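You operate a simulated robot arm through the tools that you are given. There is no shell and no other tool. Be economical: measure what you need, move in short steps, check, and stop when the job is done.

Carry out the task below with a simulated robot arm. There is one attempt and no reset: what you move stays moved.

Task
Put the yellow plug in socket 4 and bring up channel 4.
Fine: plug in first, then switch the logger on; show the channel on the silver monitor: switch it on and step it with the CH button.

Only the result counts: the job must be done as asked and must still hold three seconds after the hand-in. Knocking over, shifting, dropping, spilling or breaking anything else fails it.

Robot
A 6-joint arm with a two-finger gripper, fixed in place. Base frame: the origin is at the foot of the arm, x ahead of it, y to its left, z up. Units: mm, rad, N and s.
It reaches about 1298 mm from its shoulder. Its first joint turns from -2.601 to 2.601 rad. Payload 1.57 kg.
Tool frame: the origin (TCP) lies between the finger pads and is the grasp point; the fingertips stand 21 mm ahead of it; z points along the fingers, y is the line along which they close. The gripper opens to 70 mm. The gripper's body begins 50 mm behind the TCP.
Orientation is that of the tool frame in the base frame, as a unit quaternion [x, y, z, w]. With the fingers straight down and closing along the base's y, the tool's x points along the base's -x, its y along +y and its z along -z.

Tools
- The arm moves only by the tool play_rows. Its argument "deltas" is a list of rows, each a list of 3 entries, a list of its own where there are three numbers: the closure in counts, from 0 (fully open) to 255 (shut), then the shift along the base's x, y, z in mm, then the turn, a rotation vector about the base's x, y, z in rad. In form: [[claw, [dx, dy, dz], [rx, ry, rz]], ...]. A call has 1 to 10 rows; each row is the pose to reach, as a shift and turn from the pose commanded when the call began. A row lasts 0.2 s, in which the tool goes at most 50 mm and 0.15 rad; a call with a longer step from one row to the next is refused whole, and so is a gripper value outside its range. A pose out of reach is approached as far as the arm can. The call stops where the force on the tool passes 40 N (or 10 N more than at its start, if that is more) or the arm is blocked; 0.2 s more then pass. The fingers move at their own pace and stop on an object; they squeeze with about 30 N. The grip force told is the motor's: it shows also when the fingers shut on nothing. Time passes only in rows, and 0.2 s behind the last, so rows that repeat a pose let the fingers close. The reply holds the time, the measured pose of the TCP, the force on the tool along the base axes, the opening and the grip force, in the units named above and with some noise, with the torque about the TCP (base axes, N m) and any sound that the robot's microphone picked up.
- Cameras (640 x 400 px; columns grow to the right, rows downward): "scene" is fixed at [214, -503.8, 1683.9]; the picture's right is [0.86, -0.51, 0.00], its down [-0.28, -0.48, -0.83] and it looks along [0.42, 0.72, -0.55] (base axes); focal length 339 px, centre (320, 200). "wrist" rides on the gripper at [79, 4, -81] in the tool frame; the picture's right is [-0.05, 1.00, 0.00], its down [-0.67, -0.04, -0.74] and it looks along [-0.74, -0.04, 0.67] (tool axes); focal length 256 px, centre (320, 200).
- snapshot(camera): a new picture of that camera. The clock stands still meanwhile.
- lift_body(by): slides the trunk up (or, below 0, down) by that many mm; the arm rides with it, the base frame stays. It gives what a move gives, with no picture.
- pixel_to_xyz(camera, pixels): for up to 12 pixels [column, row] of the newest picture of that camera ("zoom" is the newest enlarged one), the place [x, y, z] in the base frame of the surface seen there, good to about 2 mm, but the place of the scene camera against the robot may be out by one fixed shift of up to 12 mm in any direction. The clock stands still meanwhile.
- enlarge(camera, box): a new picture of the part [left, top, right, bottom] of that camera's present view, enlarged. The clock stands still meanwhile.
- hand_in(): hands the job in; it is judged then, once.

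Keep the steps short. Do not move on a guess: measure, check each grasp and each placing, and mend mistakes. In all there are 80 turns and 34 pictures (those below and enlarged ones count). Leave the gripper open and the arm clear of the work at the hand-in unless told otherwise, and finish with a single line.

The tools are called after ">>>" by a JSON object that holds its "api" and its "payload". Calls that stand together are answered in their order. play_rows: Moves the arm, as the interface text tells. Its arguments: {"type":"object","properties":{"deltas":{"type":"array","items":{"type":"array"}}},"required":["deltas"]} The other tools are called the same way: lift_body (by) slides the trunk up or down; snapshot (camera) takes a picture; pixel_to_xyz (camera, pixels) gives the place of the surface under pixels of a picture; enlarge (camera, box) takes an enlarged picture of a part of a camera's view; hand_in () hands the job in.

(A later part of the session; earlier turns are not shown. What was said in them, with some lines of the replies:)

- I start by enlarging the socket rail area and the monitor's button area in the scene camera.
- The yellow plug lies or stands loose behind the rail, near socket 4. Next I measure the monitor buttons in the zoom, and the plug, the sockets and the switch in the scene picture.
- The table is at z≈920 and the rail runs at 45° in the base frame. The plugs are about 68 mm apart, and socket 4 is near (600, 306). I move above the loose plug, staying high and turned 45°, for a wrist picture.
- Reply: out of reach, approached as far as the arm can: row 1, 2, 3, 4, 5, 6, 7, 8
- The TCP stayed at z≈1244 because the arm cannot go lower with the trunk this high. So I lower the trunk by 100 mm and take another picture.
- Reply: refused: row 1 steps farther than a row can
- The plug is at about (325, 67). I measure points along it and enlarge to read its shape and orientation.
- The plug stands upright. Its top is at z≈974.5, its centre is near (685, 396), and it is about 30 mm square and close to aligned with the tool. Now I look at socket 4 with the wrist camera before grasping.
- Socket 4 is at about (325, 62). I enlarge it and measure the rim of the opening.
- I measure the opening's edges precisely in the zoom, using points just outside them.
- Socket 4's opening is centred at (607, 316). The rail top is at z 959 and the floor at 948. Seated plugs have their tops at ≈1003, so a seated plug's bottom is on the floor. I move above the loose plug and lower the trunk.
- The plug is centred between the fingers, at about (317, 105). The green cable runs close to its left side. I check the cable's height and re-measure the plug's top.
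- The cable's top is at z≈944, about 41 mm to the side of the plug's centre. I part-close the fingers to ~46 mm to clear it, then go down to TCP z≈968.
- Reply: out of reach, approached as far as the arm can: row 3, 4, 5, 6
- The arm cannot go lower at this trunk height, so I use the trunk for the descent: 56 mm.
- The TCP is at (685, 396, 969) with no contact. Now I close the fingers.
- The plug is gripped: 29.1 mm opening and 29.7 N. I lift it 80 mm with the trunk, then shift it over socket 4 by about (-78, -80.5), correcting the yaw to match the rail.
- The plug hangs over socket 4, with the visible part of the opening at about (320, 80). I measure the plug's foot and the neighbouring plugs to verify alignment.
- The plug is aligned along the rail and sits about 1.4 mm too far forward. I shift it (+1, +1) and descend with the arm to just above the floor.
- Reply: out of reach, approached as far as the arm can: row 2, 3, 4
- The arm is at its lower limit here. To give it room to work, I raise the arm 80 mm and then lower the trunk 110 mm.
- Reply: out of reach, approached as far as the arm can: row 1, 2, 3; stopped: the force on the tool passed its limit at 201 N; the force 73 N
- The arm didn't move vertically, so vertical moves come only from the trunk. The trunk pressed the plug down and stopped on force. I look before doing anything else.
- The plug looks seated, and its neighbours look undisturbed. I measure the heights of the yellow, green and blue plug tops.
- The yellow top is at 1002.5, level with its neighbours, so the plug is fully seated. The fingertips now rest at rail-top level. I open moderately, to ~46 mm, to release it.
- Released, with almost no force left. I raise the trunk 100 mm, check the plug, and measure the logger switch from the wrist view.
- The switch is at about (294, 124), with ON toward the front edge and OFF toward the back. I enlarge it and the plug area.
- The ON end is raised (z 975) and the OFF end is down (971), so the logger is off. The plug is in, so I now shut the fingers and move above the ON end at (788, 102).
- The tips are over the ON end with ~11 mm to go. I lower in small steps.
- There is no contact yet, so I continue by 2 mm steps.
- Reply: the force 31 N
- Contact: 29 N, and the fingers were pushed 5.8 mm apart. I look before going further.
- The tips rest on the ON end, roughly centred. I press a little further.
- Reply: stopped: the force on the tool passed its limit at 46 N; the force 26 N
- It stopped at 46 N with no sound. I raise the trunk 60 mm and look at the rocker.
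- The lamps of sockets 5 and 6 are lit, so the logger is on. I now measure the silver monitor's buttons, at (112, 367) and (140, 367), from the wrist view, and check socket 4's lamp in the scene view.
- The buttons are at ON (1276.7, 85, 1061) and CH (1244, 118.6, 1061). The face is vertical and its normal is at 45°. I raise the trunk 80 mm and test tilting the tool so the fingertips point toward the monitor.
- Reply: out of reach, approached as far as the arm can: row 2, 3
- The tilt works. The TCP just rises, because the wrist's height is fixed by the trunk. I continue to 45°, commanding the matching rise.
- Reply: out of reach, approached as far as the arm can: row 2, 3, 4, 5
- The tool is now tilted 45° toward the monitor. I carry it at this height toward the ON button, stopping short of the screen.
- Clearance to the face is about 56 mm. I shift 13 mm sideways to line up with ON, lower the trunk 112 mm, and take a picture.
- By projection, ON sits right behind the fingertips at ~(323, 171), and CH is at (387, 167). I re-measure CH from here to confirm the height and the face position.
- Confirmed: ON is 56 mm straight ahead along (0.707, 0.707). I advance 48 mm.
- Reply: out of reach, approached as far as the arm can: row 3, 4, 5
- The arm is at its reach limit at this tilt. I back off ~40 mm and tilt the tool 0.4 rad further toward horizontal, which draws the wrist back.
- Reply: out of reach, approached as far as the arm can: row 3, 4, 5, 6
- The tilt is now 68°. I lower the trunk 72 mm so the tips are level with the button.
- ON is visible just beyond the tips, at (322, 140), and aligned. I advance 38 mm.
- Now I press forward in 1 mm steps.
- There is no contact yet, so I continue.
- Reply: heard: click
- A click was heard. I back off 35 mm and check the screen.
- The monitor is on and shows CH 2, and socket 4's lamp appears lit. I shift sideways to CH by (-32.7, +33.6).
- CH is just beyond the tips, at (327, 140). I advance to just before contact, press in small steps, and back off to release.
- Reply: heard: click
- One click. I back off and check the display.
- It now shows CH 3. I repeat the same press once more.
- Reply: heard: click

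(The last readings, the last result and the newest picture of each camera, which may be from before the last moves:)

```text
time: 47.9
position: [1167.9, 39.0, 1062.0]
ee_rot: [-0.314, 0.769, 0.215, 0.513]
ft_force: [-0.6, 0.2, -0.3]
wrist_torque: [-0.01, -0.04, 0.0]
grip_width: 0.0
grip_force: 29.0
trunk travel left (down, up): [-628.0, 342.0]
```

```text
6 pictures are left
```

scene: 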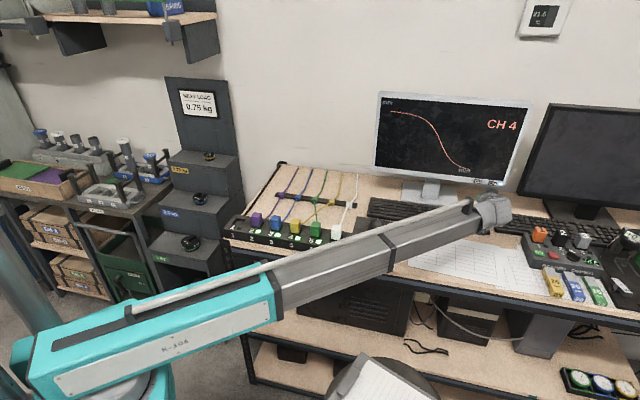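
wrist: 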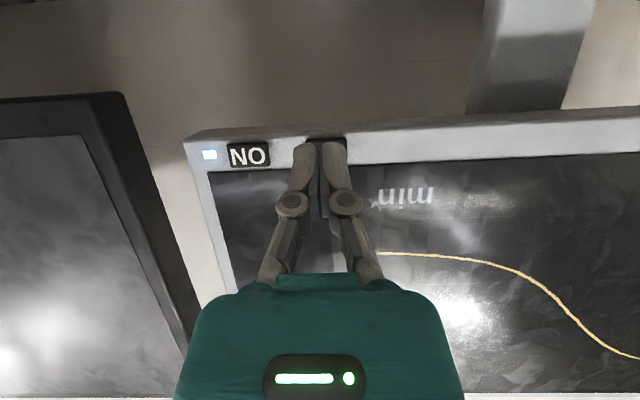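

It shows CH 4. I open the gripper, raise the trunk to clear the work, and check the rail.

>>> {"api": "lift_body", "payload": {"by": 120}}

>>> {"api": "play_rows", "payload": {"deltas": [[0, [-20, -15, 0], [0, 0, 0]], [0, [-50, -30, 0], [0, 0, 0]], [0, [-80, -45, 0], [0, 0, 0]], [0, [-80, -45, 0], [0, 0, 0]], [0, [-80, -45, 0], [0, 0, 0]]]}}

>>> {"api": "enlarge", "payload": {"camera": "scene", "box": [215, 160, 415, 285]}}

>>> {"api": "enlarge", "payload": {"camera": "scene", "box": [360, 80, 640, 255]}}

```text
time: 49.4
position: [1168.2, 39.4, 1182.2]
ee_rot: [-0.313, 0.769, 0.215, 0.514]
ft_force: [-0.5, -0.4, 0.0]
wrist_torque: [-0.02, -0.01, 0.03]
grip_width: 0.0
grip_force: 28.8
trunk travel left (down, up): [-748.0, 222.0]
```

```text
time: 50.6
position: [1088.9, -7.0, 1181.5]
ee_rot: [-0.312, 0.77, 0.214, 0.514]
ft_force: [0.1, 0.0, -1.1]
wrist_torque: [0.02, -0.01, 0.0]
grip_width: 70.1
grip_force: 0.2
trunk travel left (down, up): [-748.0, 222.0]
```

```text
3.20 times, centred on (315, 222) of scene
```

zoom: 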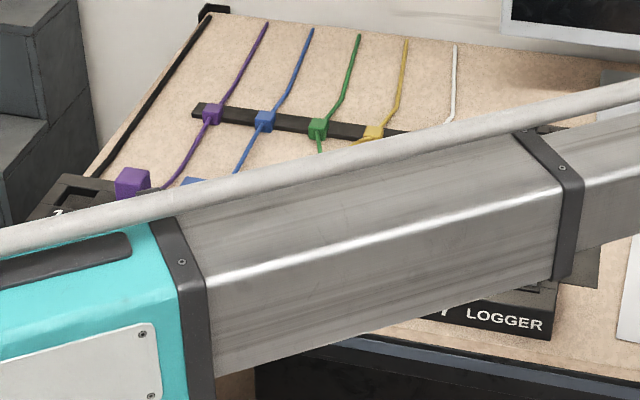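

```text
2.29 times, centred on (500, 168) of scene
```

zoom: 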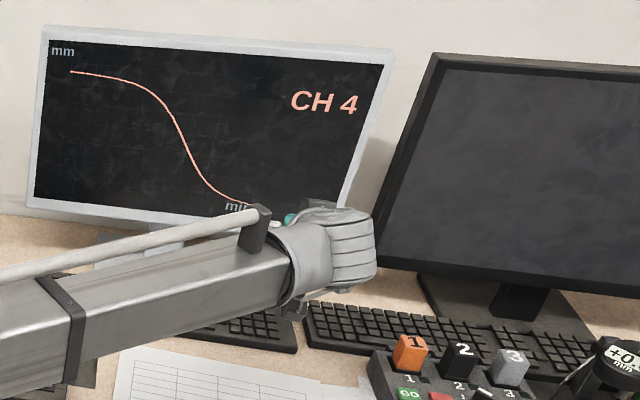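

The monitor shows CH 4 with a live trace. The previous scene picture showed the yellow plug seated in socket 4 with the lamps lit. The gripper is open and the arm is clear, so I hand in.

>>> {"api": "hand_in", "payload": {}}

```text
The job is handed in.
```

The yellow plug is seated in socket 4, the logger was switched on after it, and the silver monitor is on and showing CH 4.
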